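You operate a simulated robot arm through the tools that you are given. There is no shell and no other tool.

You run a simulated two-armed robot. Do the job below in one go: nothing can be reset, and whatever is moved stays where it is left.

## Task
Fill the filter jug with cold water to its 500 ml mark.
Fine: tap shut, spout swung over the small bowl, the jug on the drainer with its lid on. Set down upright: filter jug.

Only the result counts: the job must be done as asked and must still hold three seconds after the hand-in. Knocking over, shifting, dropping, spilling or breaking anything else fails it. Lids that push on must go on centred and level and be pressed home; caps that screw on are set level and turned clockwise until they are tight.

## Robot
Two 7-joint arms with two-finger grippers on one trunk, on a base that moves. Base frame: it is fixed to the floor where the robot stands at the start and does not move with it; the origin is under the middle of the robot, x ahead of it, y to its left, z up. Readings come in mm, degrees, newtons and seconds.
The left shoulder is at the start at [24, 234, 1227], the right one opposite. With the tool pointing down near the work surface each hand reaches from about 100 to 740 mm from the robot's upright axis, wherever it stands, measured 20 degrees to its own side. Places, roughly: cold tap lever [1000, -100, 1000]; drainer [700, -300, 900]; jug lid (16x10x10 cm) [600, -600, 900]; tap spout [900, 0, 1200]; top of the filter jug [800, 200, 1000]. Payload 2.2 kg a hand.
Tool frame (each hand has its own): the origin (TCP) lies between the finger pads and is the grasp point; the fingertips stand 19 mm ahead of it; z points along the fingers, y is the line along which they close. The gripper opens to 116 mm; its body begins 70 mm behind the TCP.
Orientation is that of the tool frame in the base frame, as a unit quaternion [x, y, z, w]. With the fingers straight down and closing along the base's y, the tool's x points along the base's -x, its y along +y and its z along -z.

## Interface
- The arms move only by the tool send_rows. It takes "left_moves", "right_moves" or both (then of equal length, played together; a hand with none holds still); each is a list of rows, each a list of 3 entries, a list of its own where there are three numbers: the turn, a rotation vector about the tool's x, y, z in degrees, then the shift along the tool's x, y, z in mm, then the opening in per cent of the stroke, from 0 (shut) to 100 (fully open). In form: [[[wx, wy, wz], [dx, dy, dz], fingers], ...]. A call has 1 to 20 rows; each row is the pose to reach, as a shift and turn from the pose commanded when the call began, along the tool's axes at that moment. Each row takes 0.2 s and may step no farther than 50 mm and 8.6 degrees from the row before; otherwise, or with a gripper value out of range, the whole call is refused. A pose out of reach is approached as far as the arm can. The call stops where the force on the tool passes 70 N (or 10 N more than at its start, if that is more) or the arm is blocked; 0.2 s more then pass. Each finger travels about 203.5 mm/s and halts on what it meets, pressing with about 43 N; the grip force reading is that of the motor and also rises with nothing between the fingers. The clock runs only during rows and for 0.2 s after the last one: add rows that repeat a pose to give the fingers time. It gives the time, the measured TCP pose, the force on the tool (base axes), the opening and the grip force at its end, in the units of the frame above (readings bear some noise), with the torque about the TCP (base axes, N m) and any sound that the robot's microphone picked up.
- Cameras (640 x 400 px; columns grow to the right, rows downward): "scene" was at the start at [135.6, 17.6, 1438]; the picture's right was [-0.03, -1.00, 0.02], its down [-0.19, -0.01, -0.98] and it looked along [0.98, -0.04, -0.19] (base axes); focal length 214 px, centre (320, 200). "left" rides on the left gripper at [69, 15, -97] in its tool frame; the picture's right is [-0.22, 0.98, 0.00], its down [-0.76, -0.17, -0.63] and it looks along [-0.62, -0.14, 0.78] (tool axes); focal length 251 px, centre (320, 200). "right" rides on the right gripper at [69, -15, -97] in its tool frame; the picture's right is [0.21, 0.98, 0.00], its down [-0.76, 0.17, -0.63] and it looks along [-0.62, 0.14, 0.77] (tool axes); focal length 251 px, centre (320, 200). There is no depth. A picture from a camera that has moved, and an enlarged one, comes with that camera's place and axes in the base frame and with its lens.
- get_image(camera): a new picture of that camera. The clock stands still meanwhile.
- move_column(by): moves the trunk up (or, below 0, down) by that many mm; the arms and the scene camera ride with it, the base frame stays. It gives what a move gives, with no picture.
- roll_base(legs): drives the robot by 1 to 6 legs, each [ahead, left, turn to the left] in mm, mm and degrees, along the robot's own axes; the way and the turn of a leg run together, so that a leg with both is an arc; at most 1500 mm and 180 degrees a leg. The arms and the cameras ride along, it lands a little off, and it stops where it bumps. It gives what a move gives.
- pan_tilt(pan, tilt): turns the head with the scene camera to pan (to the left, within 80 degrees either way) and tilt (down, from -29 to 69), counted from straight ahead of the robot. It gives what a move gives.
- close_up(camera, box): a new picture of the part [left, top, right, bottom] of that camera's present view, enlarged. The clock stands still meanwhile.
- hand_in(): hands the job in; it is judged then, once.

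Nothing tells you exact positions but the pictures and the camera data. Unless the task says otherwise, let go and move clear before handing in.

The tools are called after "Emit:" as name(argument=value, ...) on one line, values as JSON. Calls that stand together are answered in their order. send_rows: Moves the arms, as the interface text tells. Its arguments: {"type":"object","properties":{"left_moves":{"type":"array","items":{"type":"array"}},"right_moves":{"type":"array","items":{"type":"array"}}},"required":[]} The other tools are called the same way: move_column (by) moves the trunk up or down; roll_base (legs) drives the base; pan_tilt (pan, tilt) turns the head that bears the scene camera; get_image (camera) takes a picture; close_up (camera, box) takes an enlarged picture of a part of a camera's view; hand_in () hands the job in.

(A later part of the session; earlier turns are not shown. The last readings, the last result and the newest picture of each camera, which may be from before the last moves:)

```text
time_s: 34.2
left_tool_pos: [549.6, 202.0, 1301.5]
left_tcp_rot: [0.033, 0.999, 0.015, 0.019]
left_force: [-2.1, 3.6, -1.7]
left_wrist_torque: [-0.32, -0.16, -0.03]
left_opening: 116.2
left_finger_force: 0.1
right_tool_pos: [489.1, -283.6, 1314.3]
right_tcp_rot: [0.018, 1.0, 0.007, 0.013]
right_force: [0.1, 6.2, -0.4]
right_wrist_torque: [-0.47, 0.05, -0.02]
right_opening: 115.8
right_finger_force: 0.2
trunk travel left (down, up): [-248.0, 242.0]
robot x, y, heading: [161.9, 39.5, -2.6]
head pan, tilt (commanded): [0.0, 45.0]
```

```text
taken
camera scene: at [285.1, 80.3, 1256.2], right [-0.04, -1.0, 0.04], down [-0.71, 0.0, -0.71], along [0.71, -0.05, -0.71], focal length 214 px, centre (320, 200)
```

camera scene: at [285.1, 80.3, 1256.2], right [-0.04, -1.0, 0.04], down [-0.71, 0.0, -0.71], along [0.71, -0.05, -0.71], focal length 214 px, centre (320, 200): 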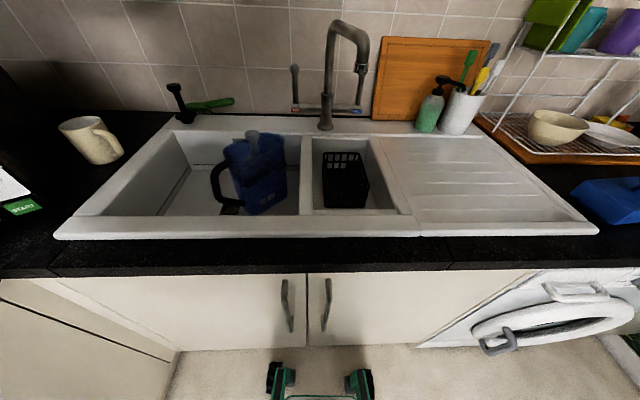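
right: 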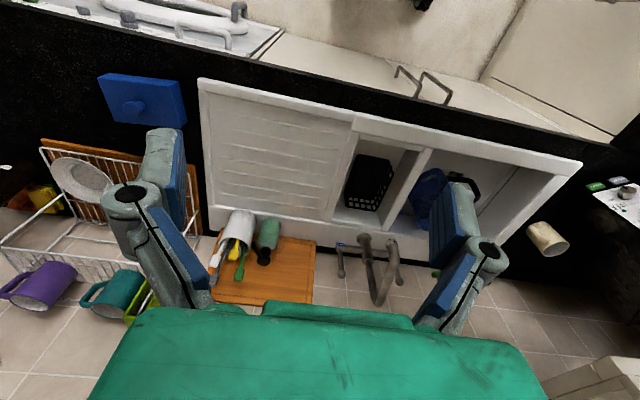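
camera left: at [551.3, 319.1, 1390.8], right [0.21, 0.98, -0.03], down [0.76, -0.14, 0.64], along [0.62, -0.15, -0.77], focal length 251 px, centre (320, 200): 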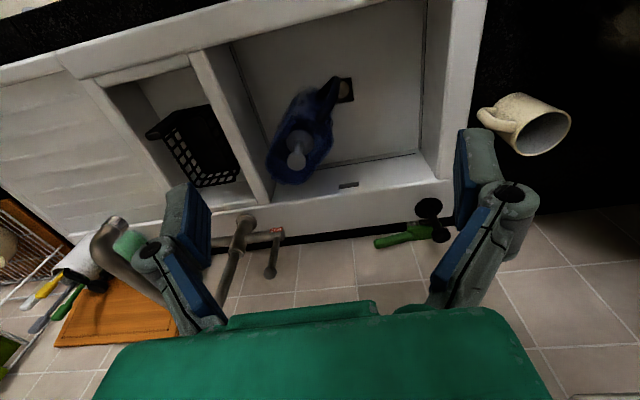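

The rocking made the base slip forward and turn about 3°; nothing on the counter was touched. I'll watch whether it settles now.

Emit:
pan_tilt(pan=0, tilt=45)

Emit:
pan_tilt(pan=0, tilt=45)

Emit:
pan_tilt(pan=0, tilt=45)

Emit:
pan_tilt(pan=0, tilt=45)

Emit:
pan_tilt(pan=0, tilt=45)

Emit:
pan_tilt(pan=0, tilt=45)

Emit:
pan_tilt(pan=0, tilt=45)

Emit:
pan_tilt(pan=0, tilt=45)

```text
time_s: 34.8
left_tool_pos: [564.3, 268.6, 1267.5]
left_tcp_rot: [0.039, 0.999, -0.009, -0.009]
left_force: [0.3, 4.3, 2.1]
left_wrist_torque: [-0.48, 0.08, 0.06]
left_opening: 115.9
left_finger_force: 0.1
right_tool_pos: [485.1, -216.7, 1325.7]
right_tcp_rot: [0.027, 1.0, -0.012, 0.009]
right_force: [1.5, 3.3, -1.2]
right_wrist_torque: [-0.29, 0.06, 0.01]
right_opening: 115.8
right_finger_force: 0.1
trunk travel left (down, up): [-248.0, 242.0]
robot x, y, heading: [153.3, 39.2, -3.4]
head pan, tilt (commanded): [0.0, 45.0]
```

```text
time_s: 35.4
left_tool_pos: [553.3, 96.9, 1308.2]
left_tcp_rot: [0.041, 0.998, 0.052, 0.016]
left_force: [0.8, -2.3, -2.1]
left_wrist_torque: [0.23, -0.02, 0.02]
left_opening: 115.8
left_finger_force: 0.1
right_tool_pos: [483.1, -391.6, 1292.5]
right_tcp_rot: [0.033, 0.998, 0.045, 0.009]
right_force: [1.1, -2.3, 0.7]
right_wrist_torque: [0.23, 0.07, -0.05]
right_opening: 116.0
right_finger_force: 0.1
trunk travel left (down, up): [-248.0, 242.0]
robot x, y, heading: [155.1, 16.2, -3.1]
head pan, tilt (commanded): [0.0, 45.0]
```

```text
time_s: 36.0
left_tool_pos: [568.1, 319.4, 1280.2]
left_tcp_rot: [0.036, 0.999, -0.025, 0.008]
left_force: [-0.5, 1.1, 3.1]
left_wrist_torque: [-0.14, -0.03, 0.04]
left_opening: 115.7
left_finger_force: 0.1
right_tool_pos: [495.4, -166.3, 1335.6]
right_tcp_rot: [0.025, 0.999, -0.032, 0.009]
right_force: [-0.3, -0.2, -1.5]
right_wrist_torque: [-0.03, 0.01, 0.01]
right_opening: 115.9
right_finger_force: 0.0
trunk travel left (down, up): [-248.0, 242.0]
robot x, y, heading: [156.5, 58.4, -3.1]
head pan, tilt (commanded): [0.0, 45.0]
```

```text
time_s: 36.6
left_tool_pos: [543.3, 115.2, 1300.4]
left_tcp_rot: [0.039, 0.998, 0.051, 0.001]
left_force: [-0.2, -0.8, -2.0]
left_wrist_torque: [0.11, -0.01, -0.02]
left_opening: 115.9
left_finger_force: 0.0
right_tool_pos: [467.3, -375.9, 1304.0]
right_tcp_rot: [0.03, 0.998, 0.046, 0.014]
right_force: [0.5, -0.6, 1.1]
right_wrist_torque: [0.04, -0.07, -0.06]
right_opening: 115.9
right_finger_force: 0.2
trunk travel left (down, up): [-248.0, 242.0]
robot x, y, heading: [146.2, 23.9, -3.3]
head pan, tilt (commanded): [0.0, 45.0]
```

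```text
time_s: 37.2
left_tool_pos: [568.7, 259.4, 1296.1]
left_tcp_rot: [0.026, 1.0, -0.006, 0.015]
left_force: [-0.5, 2.5, 1.2]
left_wrist_torque: [-0.18, 0.05, -0.02]
left_opening: 116.1
left_finger_force: 0.1
right_tool_pos: [511.0, -228.2, 1326.8]
right_tcp_rot: [0.014, 1.0, -0.012, 0.008]
right_force: [-1.0, 1.6, 1.5]
right_wrist_torque: [-0.17, -0.05, 0.03]
right_opening: 115.8
right_finger_force: 0.0
trunk travel left (down, up): [-248.0, 242.0]
robot x, y, heading: [171.7, 41.6, -1.8]
head pan, tilt (commanded): [0.0, 45.0]
```

```text
time_s: 37.8
left_tool_pos: [526.8, 222.9, 1273.5]
left_tcp_rot: [0.027, 0.999, 0.028, -0.01]
left_force: [-1.7, -3.0, 0.5]
left_wrist_torque: [0.33, -0.05, 0.02]
left_opening: 116.1
left_finger_force: 0.0
right_tool_pos: [468.5, -273.7, 1318.5]
right_tcp_rot: [0.021, 0.999, 0.033, 0.01]
right_force: [-0.2, -4.1, -0.1]
right_wrist_torque: [0.41, 0.0, 0.03]
right_opening: 115.9
right_finger_force: 0.0
trunk travel left (down, up): [-248.0, 242.0]
robot x, y, heading: [132.1, 36.9, -1.1]
head pan, tilt (commanded): [0.0, 45.0]
```

```text
time_s: 38.4
left_tool_pos: [580.3, 146.8, 1303.7]
left_tcp_rot: [0.027, 0.999, 0.035, 0.012]
left_force: [3.4, -0.8, -0.5]
left_wrist_torque: [0.0, 0.34, -0.01]
left_opening: 115.9
left_finger_force: 0.0
right_tool_pos: [524.6, -342.5, 1302.1]
right_tcp_rot: [0.016, 0.999, 0.029, 0.004]
right_force: [3.4, 0.1, 0.9]
right_wrist_torque: [0.01, 0.34, 0.0]
right_opening: 115.8
right_finger_force: 0.0
trunk travel left (down, up): [-248.0, 242.0]
robot x, y, heading: [177.2, 21.9, -1.7]
head pan, tilt (commanded): [0.0, 45.0]
```

```text
time_s: 39.0
left_tool_pos: [523.4, 315.2, 1271.8]
left_tcp_rot: [0.023, 0.999, -0.022, 0.001]
left_force: [-0.5, 1.7, 6.5]
left_wrist_torque: [-0.18, 0.07, 0.04]
left_opening: 116.1
left_finger_force: 0.1
right_tool_pos: [458.2, -172.7, 1334.3]
right_tcp_rot: [0.011, 1.0, -0.021, 0.014]
right_force: [-6.0, 1.7, 3.2]
right_wrist_torque: [-0.2, -0.58, 0.05]
right_opening: 115.8
right_finger_force: 0.0
trunk travel left (down, up): [-248.0, 242.0]
robot x, y, heading: [131.2, 51.4, -1.7]
head pan, tilt (commanded): [0.0, 45.0]
```

The base is now oscillating in both directions, so lowering the centre of mass is the priority. I'll retry lowering the trunk in smaller steps.

Emit:
move_column(by=-60)

Emit:
move_column(by=-60)

Emit:
pan_tilt(pan=0, tilt=45)

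Emit:
pan_tilt(pan=0, tilt=45)

Emit:
pan_tilt(pan=0, tilt=45)

```text
time_s: 39.7
left_tool_pos: [584.6, 48.3, 1279.4]
left_tcp_rot: [-0.003, 0.996, 0.086, 0.019]
left_force: [-2.5, -3.0, -1.1]
left_wrist_torque: [0.28, -0.21, -0.07]
left_opening: 116.1
left_finger_force: 0.1
right_tool_pos: [567.7, -433.3, 1231.1]
right_tcp_rot: [-0.021, 0.997, 0.068, 0.008]
right_force: [-0.5, -2.6, -0.7]
right_wrist_torque: [0.2, 0.0, -0.03]
right_opening: 115.7
right_finger_force: 0.0
trunk travel left (down, up): [-213.0, 277.0]
robot x, y, heading: [216.8, 18.3, 2.3]
head pan, tilt (commanded): [0.0, 45.0]
stopped: the arm was blocked; the commanded pose is now the measured one
```

```text
time_s: 40.1
left_tool_pos: [606.9, 323.5, 1173.6]
left_tcp_rot: [0.005, 1.0, -0.012, -0.019]
left_force: [0.3, 5.2, 2.3]
left_wrist_torque: [-0.51, 0.04, 0.04]
left_opening: 115.6
left_finger_force: 0.1
right_tool_pos: [560.2, -152.1, 1265.4]
right_tcp_rot: [-0.007, 1.0, -0.005, -0.001]
right_force: [1.8, 1.9, -0.1]
right_wrist_torque: [-0.34, 0.2, 0.03]
right_opening: 115.8
right_finger_force: 0.0
trunk travel left (down, up): [-197.0, 293.0]
robot x, y, heading: [218.8, 33.7, 2.4]
head pan, tilt (commanded): [0.0, 45.0]
stopped: the arm was blocked; the commanded pose is now the measured one
```

```text
time_s: 40.7
left_tool_pos: [602.0, 130.7, 1232.3]
left_tcp_rot: [0.003, 0.998, 0.06, 0.011]
left_force: [-0.7, -1.8, -0.8]
left_wrist_torque: [0.15, -0.01, -0.05]
left_opening: 116.0
left_finger_force: 0.0
right_tool_pos: [564.5, -350.1, 1231.3]
right_tcp_rot: [-0.006, 0.998, 0.059, -0.002]
right_force: [2.2, -2.2, 1.0]
right_wrist_torque: [0.15, 0.14, -0.03]
right_opening: 116.0
right_finger_force: 0.0
trunk travel left (down, up): [-197.0, 293.0]
robot x, y, heading: [215.5, 8.8, 2.6]
head pan, tilt (commanded): [0.0, 45.0]
```

```text
time_s: 41.3
left_tool_pos: [591.5, 350.9, 1200.7]
left_tcp_rot: [0.0, 1.0, -0.021, 0.005]
left_force: [-0.4, 1.8, 1.4]
left_wrist_torque: [-0.16, -0.06, 0.04]
left_opening: 115.8
left_finger_force: 0.1
right_tool_pos: [546.1, -124.2, 1274.1]
right_tcp_rot: [-0.013, 1.0, -0.023, 0.005]
right_force: [-1.2, 1.1, -0.9]
right_wrist_torque: [-0.1, -0.08, 0.02]
right_opening: 116.0
right_finger_force: 0.1
trunk travel left (down, up): [-197.0, 293.0]
robot x, y, heading: [208.0, 50.1, 2.4]
head pan, tilt (commanded): [0.0, 45.0]
```

```text
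time_s: 41.9
left_tool_pos: [629.0, 163.8, 1215.7]
left_tcp_rot: [0.011, 0.999, 0.05, -0.011]
left_force: [0.4, -1.0, -1.3]
left_wrist_torque: [0.17, 0.07, 0.03]
left_opening: 116.2
left_finger_force: 0.1
right_tool_pos: [574.5, -316.5, 1242.5]
right_tcp_rot: [0.001, 0.999, 0.051, -0.003]
right_force: [0.3, 0.1, 0.5]
right_wrist_torque: [0.06, 0.12, -0.03]
right_opening: 115.8
right_finger_force: 0.1
trunk travel left (down, up): [-197.0, 293.0]
robot x, y, heading: [225.9, 16.6, 1.6]
head pan, tilt (commanded): [0.0, 45.0]
```

Each "blocked" stop resets the hold point, so I'll stop commanding and just let it ring down for a while, watching the amplitude.

Emit:
pan_tilt(pan=0, tilt=45)

Emit:
pan_tilt(pan=0, tilt=45)

Emit:
pan_tilt(pan=0, tilt=45)

Emit:
pan_tilt(pan=0, tilt=45)

Emit:
pan_tilt(pan=0, tilt=45)

Emit:
pan_tilt(pan=0, tilt=45)

Emit:
pan_tilt(pan=0, tilt=45)

Emit:
pan_tilt(pan=0, tilt=45)

Emit:
pan_tilt(pan=0, tilt=45)

Emit:
pan_tilt(pan=0, tilt=45)

```text
time_s: 42.5
left_tool_pos: [563.3, 239.9, 1227.7]
left_tcp_rot: [0.021, 1.0, 0.01, 0.021]
left_force: [-1.1, 1.7, 2.5]
left_wrist_torque: [-0.18, -0.1, -0.01]
left_opening: 116.0
left_finger_force: 0.1
right_tool_pos: [506.5, -229.9, 1263.8]
right_tcp_rot: [0.003, 1.0, 0.004, 0.009]
right_force: [0.0, 3.3, 2.8]
right_wrist_torque: [-0.29, -0.05, 0.04]
right_opening: 116.2
right_finger_force: 0.0
trunk travel left (down, up): [-197.0, 293.0]
robot x, y, heading: [188.8, 30.6, 0.4]
head pan, tilt (commanded): [0.0, 45.0]
```

```text
time_s: 43.1
left_tool_pos: [646.2, 256.9, 1178.0]
left_tcp_rot: [0.026, 0.999, 0.011, -0.029]
left_force: [0.4, 1.8, -2.0]
left_wrist_torque: [-0.07, 0.04, 0.04]
left_opening: 115.8
left_finger_force: 0.1
right_tool_pos: [576.8, -216.9, 1258.4]
right_tcp_rot: [0.012, 1.0, 0.012, -0.001]
right_force: [-0.2, -0.2, 0.7]
right_wrist_torque: [-0.02, 0.01, 0.02]
right_opening: 116.1
right_finger_force: 0.1
trunk travel left (down, up): [-197.0, 293.0]
robot x, y, heading: [241.3, 32.6, 0.0]
head pan, tilt (commanded): [0.0, 45.0]
```

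```text
time_s: 43.7
left_tool_pos: [585.2, 146.6, 1236.3]
left_tcp_rot: [0.007, 0.998, 0.051, 0.021]
left_force: [-2.1, -1.6, 0.2]
left_wrist_torque: [0.1, -0.23, -0.07]
left_opening: 115.8
left_finger_force: 0.0
right_tool_pos: [544.7, -331.5, 1242.8]
right_tcp_rot: [-0.007, 0.999, 0.049, 0.005]
right_force: [0.7, -2.0, 2.1]
right_wrist_torque: [0.14, 0.1, 0.0]
right_opening: 115.9
right_finger_force: 0.0
trunk travel left (down, up): [-197.0, 293.0]
robot x, y, heading: [211.6, 12.3, 1.9]
head pan, tilt (commanded): [0.0, 45.0]
```

```text
time_s: 44.3
left_tool_pos: [580.6, 332.5, 1201.7]
left_tcp_rot: [0.007, 1.0, -0.015, 0.009]
left_force: [-2.5, 3.1, 1.9]
left_wrist_torque: [-0.28, -0.21, 0.02]
left_opening: 115.8
left_finger_force: 0.1
right_tool_pos: [528.9, -139.4, 1276.2]
right_tcp_rot: [-0.009, 1.0, -0.017, 0.012]
right_force: [-2.2, 2.3, -0.7]
right_wrist_torque: [-0.22, -0.18, 0.01]
right_opening: 116.0
right_finger_force: 0.0
trunk travel left (down, up): [-197.0, 293.0]
robot x, y, heading: [205.9, 52.7, 1.3]
head pan, tilt (commanded): [0.0, 45.0]
```

```text
time_s: 44.9
left_tool_pos: [664.0, 161.8, 1210.9]
left_tcp_rot: [0.037, 0.998, 0.042, -0.012]
left_force: [5.1, -6.2, -1.2]
left_wrist_torque: [0.57, 0.48, 0.0]
left_opening: 115.9
left_finger_force: 0.0
right_tool_pos: [588.3, -312.3, 1242.9]
right_tcp_rot: [0.026, 0.999, 0.042, -0.008]
right_force: [-1.1, -4.1, -3.5]
right_wrist_torque: [0.37, -0.04, -0.05]
right_opening: 116.1
right_finger_force: 0.1
trunk travel left (down, up): [-197.0, 293.0]
robot x, y, heading: [245.4, 25.2, -1.3]
head pan, tilt (commanded): [0.0, 45.0]
```

```text
time_s: 45.5
left_tool_pos: [573.8, 220.4, 1221.8]
left_tcp_rot: [0.023, 0.999, 0.02, 0.012]
left_force: [1.2, -4.1, 0.4]
left_wrist_torque: [0.33, 0.24, 0.02]
left_opening: 115.7
left_finger_force: 0.1
right_tool_pos: [518.0, -254.4, 1253.8]
right_tcp_rot: [0.009, 1.0, 0.018, 0.001]
right_force: [-2.4, -2.3, -0.7]
right_wrist_torque: [0.19, -0.2, 0.02]
right_opening: 116.0
right_finger_force: 0.1
trunk travel left (down, up): [-197.0, 293.0]
robot x, y, heading: [187.2, 28.1, 0.0]
head pan, tilt (commanded): [0.0, 45.0]
```

```text
time_s: 46.1
left_tool_pos: [622.7, 312.0, 1188.0]
left_tcp_rot: [0.004, 1.0, -0.006, -0.016]
left_force: [-0.4, 3.4, -0.9]
left_wrist_torque: [-0.31, -0.06, 0.02]
left_opening: 116.0
left_finger_force: 0.0
right_tool_pos: [572.4, -162.1, 1264.7]
right_tcp_rot: [-0.01, 1.0, -0.009, -0.004]
right_force: [4.4, 3.2, -3.5]
right_wrist_torque: [-0.2, 0.38, 0.03]
right_opening: 115.8
right_finger_force: 0.0
trunk travel left (down, up): [-197.0, 293.0]
robot x, y, heading: [224.6, 43.8, 2.0]
head pan, tilt (commanded): [0.0, 45.0]
```

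```text
time_s: 46.7
left_tool_pos: [621.9, 140.3, 1224.4]
left_tcp_rot: [0.011, 0.998, 0.055, 0.006]
left_force: [0.5, -0.4, -2.6]
left_wrist_torque: [0.13, 0.11, 0.01]
left_opening: 115.9
left_finger_force: 0.0
right_tool_pos: [573.6, -343.1, 1232.9]
right_tcp_rot: [0.0, 0.999, 0.053, -0.004]
right_force: [0.8, -1.0, 0.1]
right_wrist_torque: [0.16, 0.16, 0.01]
right_opening: 115.6
right_finger_force: 0.1
trunk travel left (down, up): [-197.0, 293.0]
robot x, y, heading: [220.8, 9.0, 1.1]
head pan, tilt (commanded): [0.0, 45.0]
```

```text
time_s: 47.3
left_tool_pos: [567.8, 286.5, 1219.0]
left_tcp_rot: [0.015, 1.0, -0.002, 0.022]
left_force: [-0.6, -1.4, 3.5]
left_wrist_torque: [0.06, 0.0, 0.04]
left_opening: 115.8
left_finger_force: 0.0
right_tool_pos: [517.6, -187.7, 1266.9]
right_tcp_rot: [-0.001, 1.0, -0.004, 0.009]
right_force: [-2.2, -1.6, -3.0]
right_wrist_torque: [0.06, -0.24, 0.0]
right_opening: 115.9
right_finger_force: 0.0
trunk travel left (down, up): [-197.0, 293.0]
robot x, y, heading: [193.0, 45.6, 0.5]
head pan, tilt (commanded): [0.0, 45.0]
```

```text
time_s: 47.9
left_tool_pos: [648.6, 253.7, 1197.1]
left_tcp_rot: [0.025, 1.0, 0.011, -0.016]
left_force: [2.5, 0.6, 2.8]
left_wrist_torque: [-0.06, 0.26, 0.03]
left_opening: 115.6
left_finger_force: 0.1
right_tool_pos: [577.8, -221.8, 1263.7]
right_tcp_rot: [0.011, 1.0, 0.011, 0.003]
right_force: [-0.2, 0.3, 2.9]
right_wrist_torque: [-0.05, -0.06, 0.02]
right_opening: 116.3
right_finger_force: 0.0
trunk travel left (down, up): [-197.0, 293.0]
robot x, y, heading: [244.5, 35.9, -0.6]
head pan, tilt (commanded): [0.0, 45.0]
```

The base keeps wobbling in roll and pitch. I'll let it ring down longer using slow head sweeps as a timer, which don't disturb the arms.

Emit:
pan_tilt(pan=60, tilt=45)

Emit:
pan_tilt(pan=-60, tilt=45)

Emit:
pan_tilt(pan=60, tilt=45)

Emit:
pan_tilt(pan=-60, tilt=45)

Emit:
pan_tilt(pan=0, tilt=45)

Emit:
pan_tilt(pan=0, tilt=45)

Emit:
pan_tilt(pan=0, tilt=45)

Emit:
pan_tilt(pan=0, tilt=45)

Emit:
get_image(camera="scene")

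```text
time_s: 49.2
left_tool_pos: [569.4, 338.9, 1214.0]
left_tcp_rot: [-0.001, 1.0, -0.017, 0.021]
left_force: [-2.4, 3.2, 3.6]
left_wrist_torque: [-0.3, -0.28, 0.0]
left_opening: 116.2
left_finger_force: 0.1
right_tool_pos: [528.1, -135.5, 1279.8]
right_tcp_rot: [-0.016, 1.0, -0.019, 0.014]
right_force: [-0.2, 2.7, 0.4]
right_wrist_torque: [-0.21, -0.07, 0.03]
right_opening: 116.0
right_finger_force: 0.0
trunk travel left (down, up): [-197.0, 293.0]
robot x, y, heading: [208.2, 51.8, 2.0]
head pan, tilt (commanded): [60.0, 45.0]
```

```text
time_s: 51.2
left_tool_pos: [571.1, 324.2, 1214.5]
left_tcp_rot: [0.006, 1.0, -0.013, 0.019]
left_force: [-2.9, 3.8, 2.2]
left_wrist_torque: [-0.26, -0.21, -0.01]
left_opening: 116.1
left_finger_force: 0.1
right_tool_pos: [522.9, -149.5, 1274.9]
right_tcp_rot: [-0.009, 1.0, -0.016, 0.012]
right_force: [-0.3, 1.8, -0.1]
right_wrist_torque: [-0.17, -0.06, 0.01]
right_opening: 116.1
right_finger_force: 0.0
trunk travel left (down, up): [-197.0, 293.0]
robot x, y, heading: [206.1, 46.7, 1.7]
head pan, tilt (commanded): [-60.0, 45.0]
```

```text
time_s: 53.2
left_tool_pos: [567.5, 286.2, 1220.9]
left_tcp_rot: [0.015, 1.0, -0.002, 0.023]
left_force: [-2.0, 3.5, 3.4]
left_wrist_torque: [-0.22, -0.14, -0.01]
left_opening: 116.1
left_finger_force: 0.1
right_tool_pos: [518.0, -187.8, 1266.8]
right_tcp_rot: [0.0, 1.0, -0.005, 0.007]
right_force: [0.8, 2.6, 0.5]
right_wrist_torque: [-0.24, 0.04, 0.02]
right_opening: 116.1
right_finger_force: 0.0
trunk travel left (down, up): [-197.0, 293.0]
robot x, y, heading: [188.4, 45.5, 0.4]
head pan, tilt (commanded): [60.0, 45.0]
```

```text
time_s: 55.2
left_tool_pos: [577.6, 295.8, 1217.2]
left_tcp_rot: [0.007, 1.0, -0.004, 0.017]
left_force: [-0.1, 1.6, 2.2]
left_wrist_torque: [-0.21, -0.02, -0.02]
left_opening: 115.9
left_finger_force: 0.1
right_tool_pos: [534.0, -178.3, 1265.8]
right_tcp_rot: [-0.007, 1.0, -0.008, 0.003]
right_force: [0.8, 2.1, 0.4]
right_wrist_torque: [-0.26, 0.03, -0.02]
right_opening: 116.0
right_finger_force: 0.0
trunk travel left (down, up): [-197.0, 293.0]
robot x, y, heading: [198.8, 39.8, 1.5]
head pan, tilt (commanded): [-60.0, 45.0]
```

```text
time_s: 56.5
left_tool_pos: [612.6, 122.9, 1230.0]
left_tcp_rot: [0.012, 0.998, 0.059, 0.011]
left_force: [0.1, -1.6, -0.8]
left_wrist_torque: [0.18, 0.0, -0.02]
left_opening: 116.1
left_finger_force: 0.1
right_tool_pos: [563.3, -357.8, 1232.2]
right_tcp_rot: [0.003, 0.998, 0.059, -0.001]
right_force: [1.1, -2.3, -0.1]
right_wrist_torque: [0.2, 0.1, 0.01]
right_opening: 116.1
right_finger_force: 0.0
trunk travel left (down, up): [-197.0, 293.0]
robot x, y, heading: [219.3, 6.1, 1.0]
head pan, tilt (commanded): [0.0, 45.0]
```

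```text
time_s: 57.1
left_tool_pos: [569.6, 325.0, 1213.8]
left_tcp_rot: [0.005, 1.0, -0.012, 0.02]
left_force: [-3.0, 3.0, 3.1]
left_wrist_torque: [-0.27, -0.24, 0.04]
left_opening: 116.1
left_finger_force: 0.1
right_tool_pos: [523.9, -148.9, 1275.1]
right_tcp_rot: [-0.01, 1.0, -0.016, 0.012]
right_force: [0.1, 1.2, -0.1]
right_wrist_torque: [-0.19, -0.08, 0.03]
right_opening: 116.0
right_finger_force: 0.0
trunk travel left (down, up): [-197.0, 293.0]
robot x, y, heading: [201.6, 49.6, 1.6]
head pan, tilt (commanded): [0.0, 45.0]
```

```text
time_s: 57.7
left_tool_pos: [652.6, 198.1, 1202.8]
left_tcp_rot: [0.03, 0.999, 0.03, -0.014]
left_force: [-1.1, -1.4, -0.3]
left_wrist_torque: [0.06, -0.08, -0.02]
left_opening: 115.7
left_finger_force: 0.2
right_tool_pos: [581.1, -274.2, 1250.1]
right_tcp_rot: [0.02, 0.999, 0.03, -0.003]
right_force: [1.0, -0.3, 1.3]
right_wrist_torque: [0.05, 0.1, 0.02]
right_opening: 115.9
right_finger_force: 0.1
trunk travel left (down, up): [-197.0, 293.0]
robot x, y, heading: [247.8, 25.1, -0.6]
head pan, tilt (commanded): [0.0, 45.0]
```

```text
time_s: 58.3
left_tool_pos: [569.3, 174.7, 1235.2]
left_tcp_rot: [0.013, 0.999, 0.037, 0.019]
left_force: [-2.4, -0.7, 0.2]
left_wrist_torque: [0.04, -0.23, -0.04]
left_opening: 115.9
left_finger_force: 0.0
right_tool_pos: [520.2, -301.9, 1252.2]
right_tcp_rot: [0.0, 0.999, 0.036, 0.007]
right_force: [-1.5, -0.9, 3.0]
right_wrist_torque: [0.07, -0.19, -0.02]
right_opening: 116.2
right_finger_force: 0.0
trunk travel left (down, up): [-197.0, 293.0]
robot x, y, heading: [194.2, 11.5, 0.8]
head pan, tilt (commanded): [0.0, 45.0]
```

```text
taken
camera scene: at [303.9, 11.6, 1210.1], right [0.02, -1.0, 0.0], down [-0.7, -0.01, -0.71], along [0.71, 0.02, -0.7], focal length 214 px, centre (320, 200)
```

scene: 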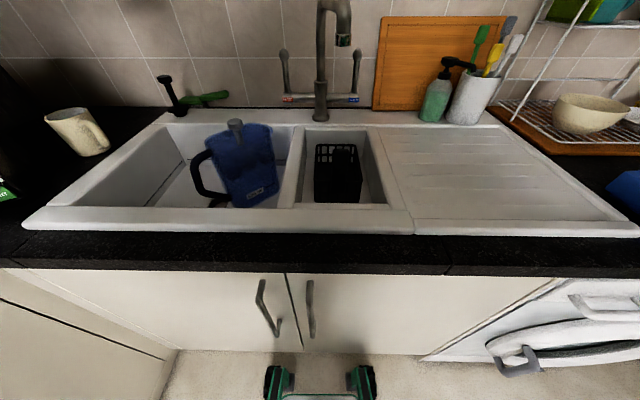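

It's a sustained wobble. I'll compare torso lean (camera pose) against hand motion at several instants to find what feeds it.

Emit:
pan_tilt(pan=0, tilt=45)

Emit:
close_up(camera="scene", box=[300, 100, 340, 125])

Emit:
pan_tilt(pan=0, tilt=45)

Emit:
close_up(camera="scene", box=[300, 100, 340, 125])

Emit:
pan_tilt(pan=0, tilt=45)

Emit:
close_up(camera="scene", box=[300, 100, 340, 125])

Emit:
pan_tilt(pan=0, tilt=45)

Emit:
close_up(camera="scene", box=[300, 100, 340, 125])

```text
time_s: 58.9
left_tool_pos: [594.4, 331.4, 1194.3]
left_tcp_rot: [0.002, 1.0, -0.013, -0.005]
left_force: [-3.0, 5.2, 2.8]
left_wrist_torque: [-0.46, -0.26, 0.02]
left_opening: 116.1
left_finger_force: 0.2
right_tool_pos: [543.9, -143.8, 1276.4]
right_tcp_rot: [-0.012, 1.0, -0.015, 0.011]
right_force: [0.1, 3.3, 1.7]
right_wrist_torque: [-0.31, -0.12, 0.03]
right_opening: 115.8
right_finger_force: 0.1
trunk travel left (down, up): [-197.0, 293.0]
robot x, y, heading: [220.0, 52.1, 2.2]
head pan, tilt (commanded): [0.0, 45.0]
```

```text
16.00 times, centred on (320, 112) of scene
camera zoom: at [337.2, 96.3, 1206.7], right [0.04, -1.0, 0.04], down [-0.71, -0.05, -0.71], along [0.71, 0.0, -0.71], focal length 3432 px, centre (320, 1600)
```

zoom: 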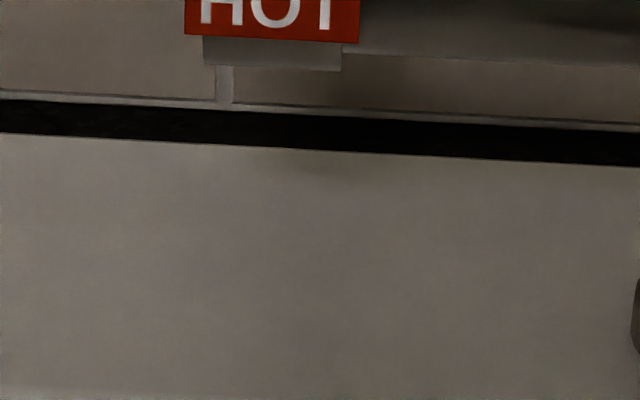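

```text
time_s: 59.5
left_tool_pos: [628.3, 151.4, 1221.0]
left_tcp_rot: [0.012, 0.999, 0.051, 0.0]
left_force: [1.6, -1.6, -2.5]
left_wrist_torque: [0.12, 0.11, 0.05]
left_opening: 116.1
left_finger_force: 0.1
right_tool_pos: [577.7, -330.7, 1235.9]
right_tcp_rot: [0.003, 0.999, 0.051, -0.004]
right_force: [1.0, -0.3, 0.5]
right_wrist_torque: [0.07, 0.21, 0.0]
right_opening: 115.9
right_finger_force: 0.2
trunk travel left (down, up): [-197.0, 293.0]
robot x, y, heading: [226.4, 13.2, 1.3]
head pan, tilt (commanded): [0.0, 45.0]
```

```text
16.00 times, centred on (320, 112) of scene
camera zoom: at [360.2, -77.3, 1202.8], right [0.02, -1.0, -0.08], down [-0.72, 0.04, -0.7], along [0.7, 0.07, -0.71], focal length 3432 px, centre (320, 1600)
```

zoom: 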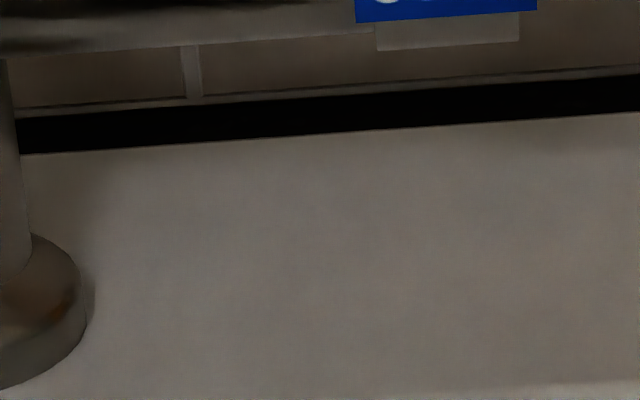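

```text
time_s: 60.1
left_tool_pos: [562.4, 255.2, 1224.0]
left_tcp_rot: [0.025, 0.999, 0.005, 0.023]
left_force: [-1.4, 3.4, 3.2]
left_wrist_torque: [-0.25, -0.06, 0.02]
left_opening: 116.0
left_finger_force: 0.1
right_tool_pos: [501.9, -217.5, 1264.5]
right_tcp_rot: [0.009, 1.0, 0.003, 0.008]
right_force: [0.7, 3.4, 2.2]
right_wrist_torque: [-0.29, 0.04, 0.01]
right_opening: 115.8
right_finger_force: 0.1
trunk travel left (down, up): [-197.0, 293.0]
robot x, y, heading: [184.4, 38.6, -0.4]
head pan, tilt (commanded): [0.0, 45.0]
```

```text
16.00 times, centred on (320, 112) of scene
camera zoom: at [295.9, 101.4, 1205.7], right [0.0, -1.0, 0.06], down [-0.7, -0.04, -0.71], along [0.71, -0.04, -0.7], focal length 3432 px, centre (320, 1600)
```

zoom: 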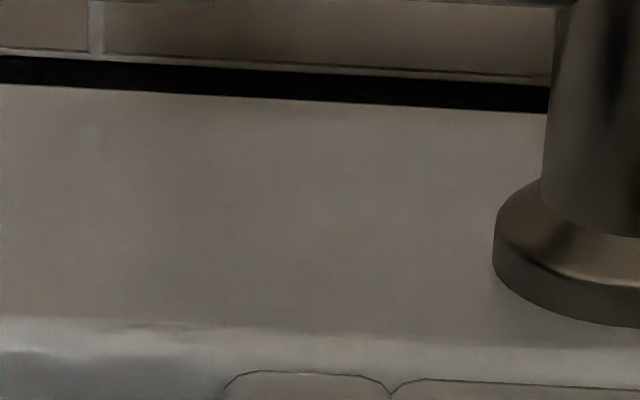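

```text
time_s: 60.7
left_tool_pos: [651.9, 246.9, 1178.1]
left_tcp_rot: [0.028, 0.999, 0.012, -0.032]
left_force: [0.2, 1.1, -3.7]
left_wrist_torque: [-0.08, 0.09, 0.03]
left_opening: 115.6
left_finger_force: 0.0
right_tool_pos: [578.0, -225.2, 1256.5]
right_tcp_rot: [0.014, 1.0, 0.014, -0.003]
right_force: [-0.8, -1.1, 0.4]
right_wrist_torque: [0.0, -0.08, 0.0]
right_opening: 116.0
right_finger_force: 0.1
trunk travel left (down, up): [-197.0, 293.0]
robot x, y, heading: [244.5, 30.0, -0.3]
head pan, tilt (commanded): [0.0, 45.0]
```

```text
16.00 times, centred on (320, 112) of scene
camera zoom: at [386.7, -11.8, 1203.3], right [-0.01, -1.0, -0.03], down [-0.72, 0.03, -0.69], along [0.69, 0.02, -0.72], focal length 3432 px, centre (320, 1600)
```

zoom: 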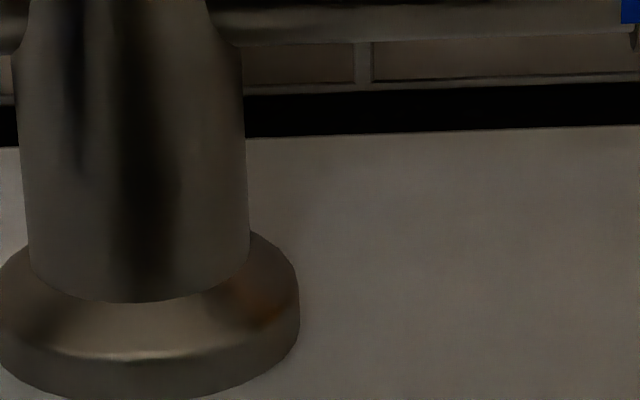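

Torso and base are both oscillating around their hold point (base x by about ±28 mm). I'll test whether a zero-length base leg re-anchors it and takes energy out.

Emit:
roll_base(legs=[[0, 0, 0]])

Emit:
pan_tilt(pan=0, tilt=45)

Emit:
pan_tilt(pan=0, tilt=45)

Emit:
pan_tilt(pan=0, tilt=45)

Emit:
pan_tilt(pan=0, tilt=45)

Emit:
pan_tilt(pan=0, tilt=45)

```text
time_s: 61.4
left_tool_pos: [608.2, 138.0, 1230.6]
left_tcp_rot: [0.008, 0.998, 0.055, 0.011]
left_force: [0.6, -2.0, -1.9]
left_wrist_torque: [0.28, 0.03, -0.05]
left_opening: 116.1
left_finger_force: 0.1
right_tool_pos: [564.2, -343.9, 1236.0]
right_tcp_rot: [-0.004, 0.999, 0.054, -0.001]
right_force: [0.2, -2.2, -0.6]
right_wrist_torque: [0.26, 0.05, -0.01]
right_opening: 115.8
right_finger_force: 0.0
trunk travel left (down, up): [-197.0, 293.0]
robot x, y, heading: [217.3, 10.8, 1.8]
head pan, tilt (commanded): [0.0, 45.0]
```

```text
time_s: 62.0
left_tool_pos: [578.2, 251.3, 1221.6]
left_tcp_rot: [0.013, 1.0, 0.005, 0.022]
left_force: [-0.8, -1.1, 3.5]
left_wrist_torque: [0.02, -0.05, -0.02]
left_opening: 115.8
left_finger_force: 0.0
right_tool_pos: [529.2, -225.1, 1266.8]
right_tcp_rot: [-0.001, 1.0, 0.005, 0.008]
right_force: [-1.4, 0.1, 0.0]
right_wrist_torque: [0.05, -0.16, 0.01]
right_opening: 115.7
right_finger_force: 0.1
trunk travel left (down, up): [-197.0, 293.0]
robot x, y, heading: [210.5, 13.8, 1.0]
head pan, tilt (commanded): [0.0, 45.0]
```

```text
time_s: 62.6
left_tool_pos: [611.4, 270.3, 1199.1]
left_tcp_rot: [0.006, 1.0, 0.004, -0.007]
left_force: [-0.1, 1.6, 1.3]
left_wrist_torque: [-0.2, 0.04, -0.01]
left_opening: 116.1
left_finger_force: 0.1
right_tool_pos: [561.9, -206.5, 1266.4]
right_tcp_rot: [-0.005, 1.0, 0.004, 0.003]
right_force: [0.7, 1.6, -0.2]
right_wrist_torque: [-0.1, 0.08, -0.01]
right_opening: 116.2
right_finger_force: 0.0
trunk travel left (down, up): [-197.0, 293.0]
robot x, y, heading: [224.0, 15.9, 1.9]
head pan, tilt (commanded): [0.0, 45.0]
```

```text
time_s: 63.2
left_tool_pos: [610.0, 131.2, 1226.6]
left_tcp_rot: [0.007, 0.999, 0.054, 0.008]
left_force: [0.9, -2.8, -0.5]
left_wrist_torque: [0.3, 0.06, 0.0]
left_opening: 116.1
left_finger_force: 0.0
right_tool_pos: [568.3, -350.8, 1238.8]
right_tcp_rot: [-0.003, 0.999, 0.053, -0.003]
right_force: [0.3, -2.6, -0.8]
right_wrist_torque: [0.28, 0.1, -0.02]
right_opening: 115.8
right_finger_force: 0.2
trunk travel left (down, up): [-197.0, 293.0]
robot x, y, heading: [220.4, -5.1, 1.8]
head pan, tilt (commanded): [0.0, 45.0]
```

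```text
time_s: 63.8
left_tool_pos: [596.9, 264.1, 1215.2]
left_tcp_rot: [0.006, 1.0, 0.004, 0.017]
left_force: [-0.8, 1.0, 0.8]
left_wrist_torque: [-0.21, -0.07, 0.0]
left_opening: 116.2
left_finger_force: 0.1
right_tool_pos: [554.0, -212.0, 1262.1]
right_tcp_rot: [-0.006, 1.0, 0.002, 0.001]
right_force: [0.1, 1.1, -0.3]
right_wrist_torque: [-0.21, -0.01, 0.02]
right_opening: 116.0
right_finger_force: 0.1
trunk travel left (down, up): [-197.0, 293.0]
robot x, y, heading: [216.0, 16.7, 1.7]
head pan, tilt (commanded): [0.0, 45.0]
```

```text
time_s: 64.4
left_tool_pos: [611.2, 260.4, 1199.4]
left_tcp_rot: [0.007, 1.0, 0.007, -0.007]
left_force: [0.2, 1.3, 0.5]
left_wrist_torque: [-0.14, 0.07, 0.02]
left_opening: 116.1
left_finger_force: 0.1
right_tool_pos: [560.6, -217.5, 1263.9]
right_tcp_rot: [-0.004, 1.0, 0.007, 0.001]
right_force: [0.6, 0.3, -0.3]
right_wrist_torque: [-0.12, 0.01, 0.02]
right_opening: 116.1
right_finger_force: 0.0
trunk travel left (down, up): [-197.0, 293.0]
robot x, y, heading: [221.4, 14.2, 1.7]
head pan, tilt (commanded): [0.0, 45.0]
```

That re-anchored the base and nearly removed the fore-aft oscillation. I'll repeat zero-length legs to drain the remaining sideways sway.

Emit:
roll_base(legs=[[0, 0, 0]])

Emit:
roll_base(legs=[[0, 0, 0]])

Emit:
roll_base(legs=[[0, 0, 0]])

Emit:
roll_base(legs=[[0, 0, 0]])

Emit:
pan_tilt(pan=0, tilt=45)

Emit:
pan_tilt(pan=0, tilt=45)

Emit:
pan_tilt(pan=0, tilt=45)

Emit:
pan_tilt(pan=0, tilt=45)

```text
time_s: 65.1
left_tool_pos: [612.2, 148.3, 1217.5]
left_tcp_rot: [0.009, 0.999, 0.047, 0.0]
left_force: [0.5, -2.8, -1.5]
left_wrist_torque: [0.18, 0.01, -0.04]
left_opening: 116.2
left_finger_force: 0.1
right_tool_pos: [567.1, -333.6, 1241.9]
right_tcp_rot: [0.0, 0.999, 0.048, -0.002]
right_force: [0.7, -1.1, 0.0]
right_wrist_torque: [0.15, 0.05, -0.01]
right_opening: 116.1
right_finger_force: 0.1
trunk travel left (down, up): [-197.0, 293.0]
robot x, y, heading: [222.0, -12.8, 1.8]
head pan, tilt (commanded): [0.0, 45.0]
```

```text
time_s: 65.8
left_tool_pos: [603.7, 157.9, 1220.5]
left_tcp_rot: [0.01, 0.999, 0.038, 0.007]
left_force: [-0.1, -2.5, 0.3]
left_wrist_torque: [0.23, 0.04, 0.01]
left_opening: 116.2
left_finger_force: 0.1
right_tool_pos: [559.8, -323.2, 1252.4]
right_tcp_rot: [0.0, 0.999, 0.038, 0.001]
right_force: [0.4, -3.3, 0.6]
right_wrist_torque: [0.28, 0.08, -0.02]
right_opening: 116.1
right_finger_force: 0.1
trunk travel left (down, up): [-197.0, 293.0]
robot x, y, heading: [218.0, -23.7, 1.9]
head pan, tilt (commanded): [0.0, 45.0]
```

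```text
time_s: 66.5
left_tool_pos: [602.9, 207.1, 1214.3]
left_tcp_rot: [0.012, 1.0, 0.018, 0.008]
left_force: [-0.2, -0.6, 0.8]
left_wrist_torque: [-0.04, -0.06, 0.02]
left_opening: 115.9
left_finger_force: 0.0
right_tool_pos: [558.3, -270.0, 1262.5]
right_tcp_rot: [0.001, 1.0, 0.018, -0.001]
right_force: [0.7, 0.4, -0.8]
right_wrist_torque: [-0.04, 0.05, 0.0]
right_opening: 115.9
right_finger_force: 0.1
trunk travel left (down, up): [-197.0, 293.0]
robot x, y, heading: [219.4, -17.8, 1.9]
head pan, tilt (commanded): [0.0, 45.0]
```

```text
time_s: 67.2
left_tool_pos: [598.9, 234.4, 1211.8]
left_tcp_rot: [0.01, 1.0, 0.009, 0.007]
left_force: [-0.1, 3.1, 0.7]
left_wrist_torque: [-0.27, -0.07, 0.03]
left_opening: 115.8
left_finger_force: 0.1
right_tool_pos: [553.4, -241.8, 1268.2]
right_tcp_rot: [0.0, 1.0, 0.009, 0.002]
right_force: [1.7, 3.0, -0.1]
right_wrist_torque: [-0.27, 0.05, 0.0]
right_opening: 116.0
right_finger_force: 0.0
trunk travel left (down, up): [-197.0, 293.0]
robot x, y, heading: [222.4, -2.5, 1.8]
head pan, tilt (commanded): [0.0, 45.0]
```

```text
time_s: 67.8
left_tool_pos: [602.6, 191.9, 1212.4]
left_tcp_rot: [0.012, 1.0, 0.029, -0.002]
left_force: [0.2, 0.2, -0.1]
left_wrist_torque: [-0.02, 0.01, 0.03]
left_opening: 115.9
left_finger_force: 0.1
right_tool_pos: [551.3, -286.3, 1257.9]
right_tcp_rot: [0.0, 1.0, 0.029, 0.001]
right_force: [-0.4, 0.9, -0.3]
right_wrist_torque: [-0.01, -0.02, -0.02]
right_opening: 115.7
right_finger_force: 0.1
trunk travel left (down, up): [-197.0, 293.0]
robot x, y, heading: [216.5, -2.6, 1.5]
head pan, tilt (commanded): [0.0, 45.0]
```

```text
time_s: 68.4
left_tool_pos: [597.5, 134.0, 1225.5]
left_tcp_rot: [0.013, 0.999, 0.048, 0.005]
left_force: [0.8, -1.7, -0.9]
left_wrist_torque: [0.17, 0.0, 0.02]
left_opening: 116.1
left_finger_force: 0.1
right_tool_pos: [551.3, -344.9, 1246.9]
right_tcp_rot: [0.002, 0.999, 0.05, 0.002]
right_force: [1.0, -2.2, 0.8]
right_wrist_torque: [0.1, 0.05, 0.01]
right_opening: 116.1
right_finger_force: 0.0
trunk travel left (down, up): [-197.0, 293.0]
robot x, y, heading: [222.3, -13.8, 1.6]
head pan, tilt (commanded): [0.0, 45.0]
```

```text
time_s: 69.0
left_tool_pos: [597.3, 210.7, 1219.4]
left_tcp_rot: [0.011, 1.0, 0.02, 0.009]
left_force: [-0.3, 2.1, 0.1]
left_wrist_torque: [-0.14, -0.08, 0.01]
left_opening: 115.8
left_finger_force: 0.0
right_tool_pos: [549.4, -267.2, 1261.7]
right_tcp_rot: [0.001, 1.0, 0.02, 0.003]
right_force: [0.6, 0.4, -0.7]
right_wrist_torque: [-0.13, -0.01, 0.0]
right_opening: 116.1
right_finger_force: 0.0
trunk travel left (down, up): [-197.0, 293.0]
robot x, y, heading: [216.5, 2.9, 1.5]
head pan, tilt (commanded): [0.0, 45.0]
```

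```text
time_s: 69.6
left_tool_pos: [597.6, 225.9, 1211.8]
left_tcp_rot: [0.011, 1.0, 0.015, -0.001]
left_force: [0.1, 1.6, 1.3]
left_wrist_torque: [-0.16, -0.01, 0.02]
left_opening: 116.2
left_finger_force: 0.1
right_tool_pos: [548.7, -251.7, 1265.3]
right_tcp_rot: [0.0, 1.0, 0.016, 0.003]
right_force: [0.3, 2.5, 0.7]
right_wrist_torque: [-0.11, -0.01, 0.01]
right_opening: 116.0
right_finger_force: 0.0
trunk travel left (down, up): [-197.0, 293.0]
robot x, y, heading: [218.8, 1.8, 1.7]
head pan, tilt (commanded): [0.0, 45.0]
```

It's working: the sway is roughly halved. I'll keep draining it with more zero-length legs.

Emit:
roll_base(legs=[[0, 0, 0]])

Emit:
roll_base(legs=[[0, 0, 0]])

Emit:
roll_base(legs=[[0, 0, 0]])

Emit:
roll_base(legs=[[0, 0, 0]])

Emit:
roll_base(legs=[[0, 0, 0]])

Emit:
roll_base(legs=[[0, 0, 0]])

Emit:
pan_tilt(pan=0, tilt=45)

Emit:
pan_tilt(pan=0, tilt=45)

Emit:
pan_tilt(pan=0, tilt=45)

```text
time_s: 70.3
left_tool_pos: [599.2, 167.3, 1215.5]
left_tcp_rot: [0.01, 0.999, 0.036, -0.003]
left_force: [0.6, 0.4, -0.9]
left_wrist_torque: [-0.01, 0.04, 0.0]
left_opening: 116.1
left_finger_force: 0.1
right_tool_pos: [550.3, -313.4, 1252.3]
right_tcp_rot: [0.0, 0.999, 0.037, 0.0]
right_force: [-0.6, -0.5, 0.1]
right_wrist_torque: [0.08, 0.02, -0.04]
right_opening: 115.7
right_finger_force: 0.0
trunk travel left (down, up): [-197.0, 293.0]
robot x, y, heading: [215.3, -9.5, 1.7]
head pan, tilt (commanded): [0.0, 45.0]
```

```text
time_s: 71.0
left_tool_pos: [599.3, 143.4, 1215.3]
left_tcp_rot: [0.011, 0.999, 0.043, -0.005]
left_force: [1.6, -4.1, -0.1]
left_wrist_torque: [0.3, 0.09, -0.01]
left_opening: 116.0
left_finger_force: 0.0
right_tool_pos: [549.9, -335.5, 1250.1]
right_tcp_rot: [0.001, 0.999, 0.042, 0.0]
right_force: [0.6, -3.2, 0.3]
right_wrist_torque: [0.32, -0.01, 0.02]
right_opening: 115.9
right_finger_force: 0.0
trunk travel left (down, up): [-197.0, 293.0]
robot x, y, heading: [217.0, -20.7, 1.6]
head pan, tilt (commanded): [0.0, 45.0]
```

```text
time_s: 71.7
left_tool_pos: [594.6, 157.0, 1214.7]
left_tcp_rot: [0.014, 0.999, 0.033, -0.001]
left_force: [0.2, -1.5, -0.6]
left_wrist_torque: [0.16, -0.02, 0.02]
left_opening: 115.9
left_finger_force: 0.0
right_tool_pos: [544.7, -321.6, 1259.1]
right_tcp_rot: [0.001, 0.999, 0.034, 0.002]
right_force: [0.1, -0.8, -0.9]
right_wrist_torque: [0.15, 0.04, 0.01]
right_opening: 115.8
right_finger_force: 0.0
trunk travel left (down, up): [-197.0, 293.0]
robot x, y, heading: [218.1, -28.7, 1.9]
head pan, tilt (commanded): [0.0, 45.0]
```

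```text
time_s: 72.4
left_tool_pos: [591.9, 186.6, 1211.0]
left_tcp_rot: [0.013, 1.0, 0.023, 0.0]
left_force: [-0.9, 2.2, -0.2]
left_wrist_torque: [-0.08, -0.05, 0.04]
left_opening: 116.1
left_finger_force: 0.1
right_tool_pos: [542.4, -291.1, 1264.7]
right_tcp_rot: [0.0, 1.0, 0.022, 0.003]
right_force: [-0.5, 0.6, -1.0]
right_wrist_torque: [-0.1, -0.02, 0.0]
right_opening: 116.1
right_finger_force: 0.1
trunk travel left (down, up): [-197.0, 293.0]
robot x, y, heading: [218.9, -29.3, 1.9]
head pan, tilt (commanded): [0.0, 45.0]
```

```text
time_s: 73.1
left_tool_pos: [590.0, 204.0, 1208.8]
left_tcp_rot: [0.011, 1.0, 0.018, -0.001]
left_force: [-0.8, 2.5, 1.2]
left_wrist_torque: [-0.15, -0.05, -0.01]
left_opening: 115.8
left_finger_force: 0.1
right_tool_pos: [541.5, -273.7, 1267.9]
right_tcp_rot: [-0.001, 1.0, 0.017, 0.004]
right_force: [0.8, 1.8, 0.6]
right_wrist_torque: [-0.14, 0.01, -0.03]
right_opening: 115.8
right_finger_force: 0.0
trunk travel left (down, up): [-197.0, 293.0]
robot x, y, heading: [216.8, -17.0, 1.8]
head pan, tilt (commanded): [0.0, 45.0]
```

```text
time_s: 73.8
left_tool_pos: [589.8, 197.7, 1208.1]
left_tcp_rot: [0.011, 1.0, 0.022, -0.007]
left_force: [-0.4, 1.4, 0.1]
left_wrist_torque: [-0.14, -0.04, 0.01]
left_opening: 116.0
left_finger_force: 0.0
right_tool_pos: [539.1, -279.4, 1265.3]
right_tcp_rot: [-0.002, 1.0, 0.022, 0.004]
right_force: [-0.5, 1.3, 0.2]
right_wrist_torque: [-0.11, 0.0, -0.02]
right_opening: 116.1
right_finger_force: 0.0
trunk travel left (down, up): [-197.0, 293.0]
robot x, y, heading: [213.4, -12.3, 1.8]
head pan, tilt (commanded): [0.0, 45.0]
```

```text
time_s: 74.4
left_tool_pos: [590.8, 161.4, 1210.8]
left_tcp_rot: [0.012, 0.999, 0.035, -0.01]
left_force: [0.5, -1.1, 0.1]
left_wrist_torque: [0.15, 0.02, -0.03]
left_opening: 116.0
left_finger_force: 0.0
right_tool_pos: [537.9, -317.6, 1256.8]
right_tcp_rot: [0.0, 0.999, 0.036, 0.005]
right_force: [1.0, -2.4, -0.1]
right_wrist_torque: [0.1, 0.0, 0.0]
right_opening: 116.0
right_finger_force: 0.1
trunk travel left (down, up): [-197.0, 293.0]
robot x, y, heading: [218.4, -14.4, 1.7]
head pan, tilt (commanded): [0.0, 45.0]
```

```text
time_s: 75.0
left_tool_pos: [588.1, 183.4, 1211.8]
left_tcp_rot: [0.012, 1.0, 0.028, -0.006]
left_force: [0.1, 0.3, -0.7]
left_wrist_torque: [0.01, -0.02, -0.03]
left_opening: 115.9
left_finger_force: 0.0
right_tool_pos: [537.3, -293.8, 1261.6]
right_tcp_rot: [-0.001, 1.0, 0.028, 0.007]
right_force: [0.1, 0.2, -0.3]
right_wrist_torque: [0.03, -0.02, 0.02]
right_opening: 115.7
right_finger_force: 0.1
trunk travel left (down, up): [-197.0, 293.0]
robot x, y, heading: [216.6, -10.3, 2.0]
head pan, tilt (commanded): [0.0, 45.0]
```

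```text
time_s: 75.6
left_tool_pos: [588.9, 221.4, 1202.7]
left_tcp_rot: [0.01, 1.0, 0.014, -0.011]
left_force: [0.2, 1.9, 0.0]
left_wrist_torque: [-0.12, -0.03, 0.01]
left_opening: 115.8
left_finger_force: 0.1
right_tool_pos: [535.2, -254.8, 1268.4]
right_tcp_rot: [-0.003, 1.0, 0.014, 0.007]
right_force: [0.2, 2.5, 0.4]
right_wrist_torque: [-0.1, -0.02, 0.01]
right_opening: 116.0
right_finger_force: 0.0
trunk travel left (down, up): [-197.0, 293.0]
robot x, y, heading: [219.8, -5.1, 2.3]
head pan, tilt (commanded): [0.0, 45.0]
```

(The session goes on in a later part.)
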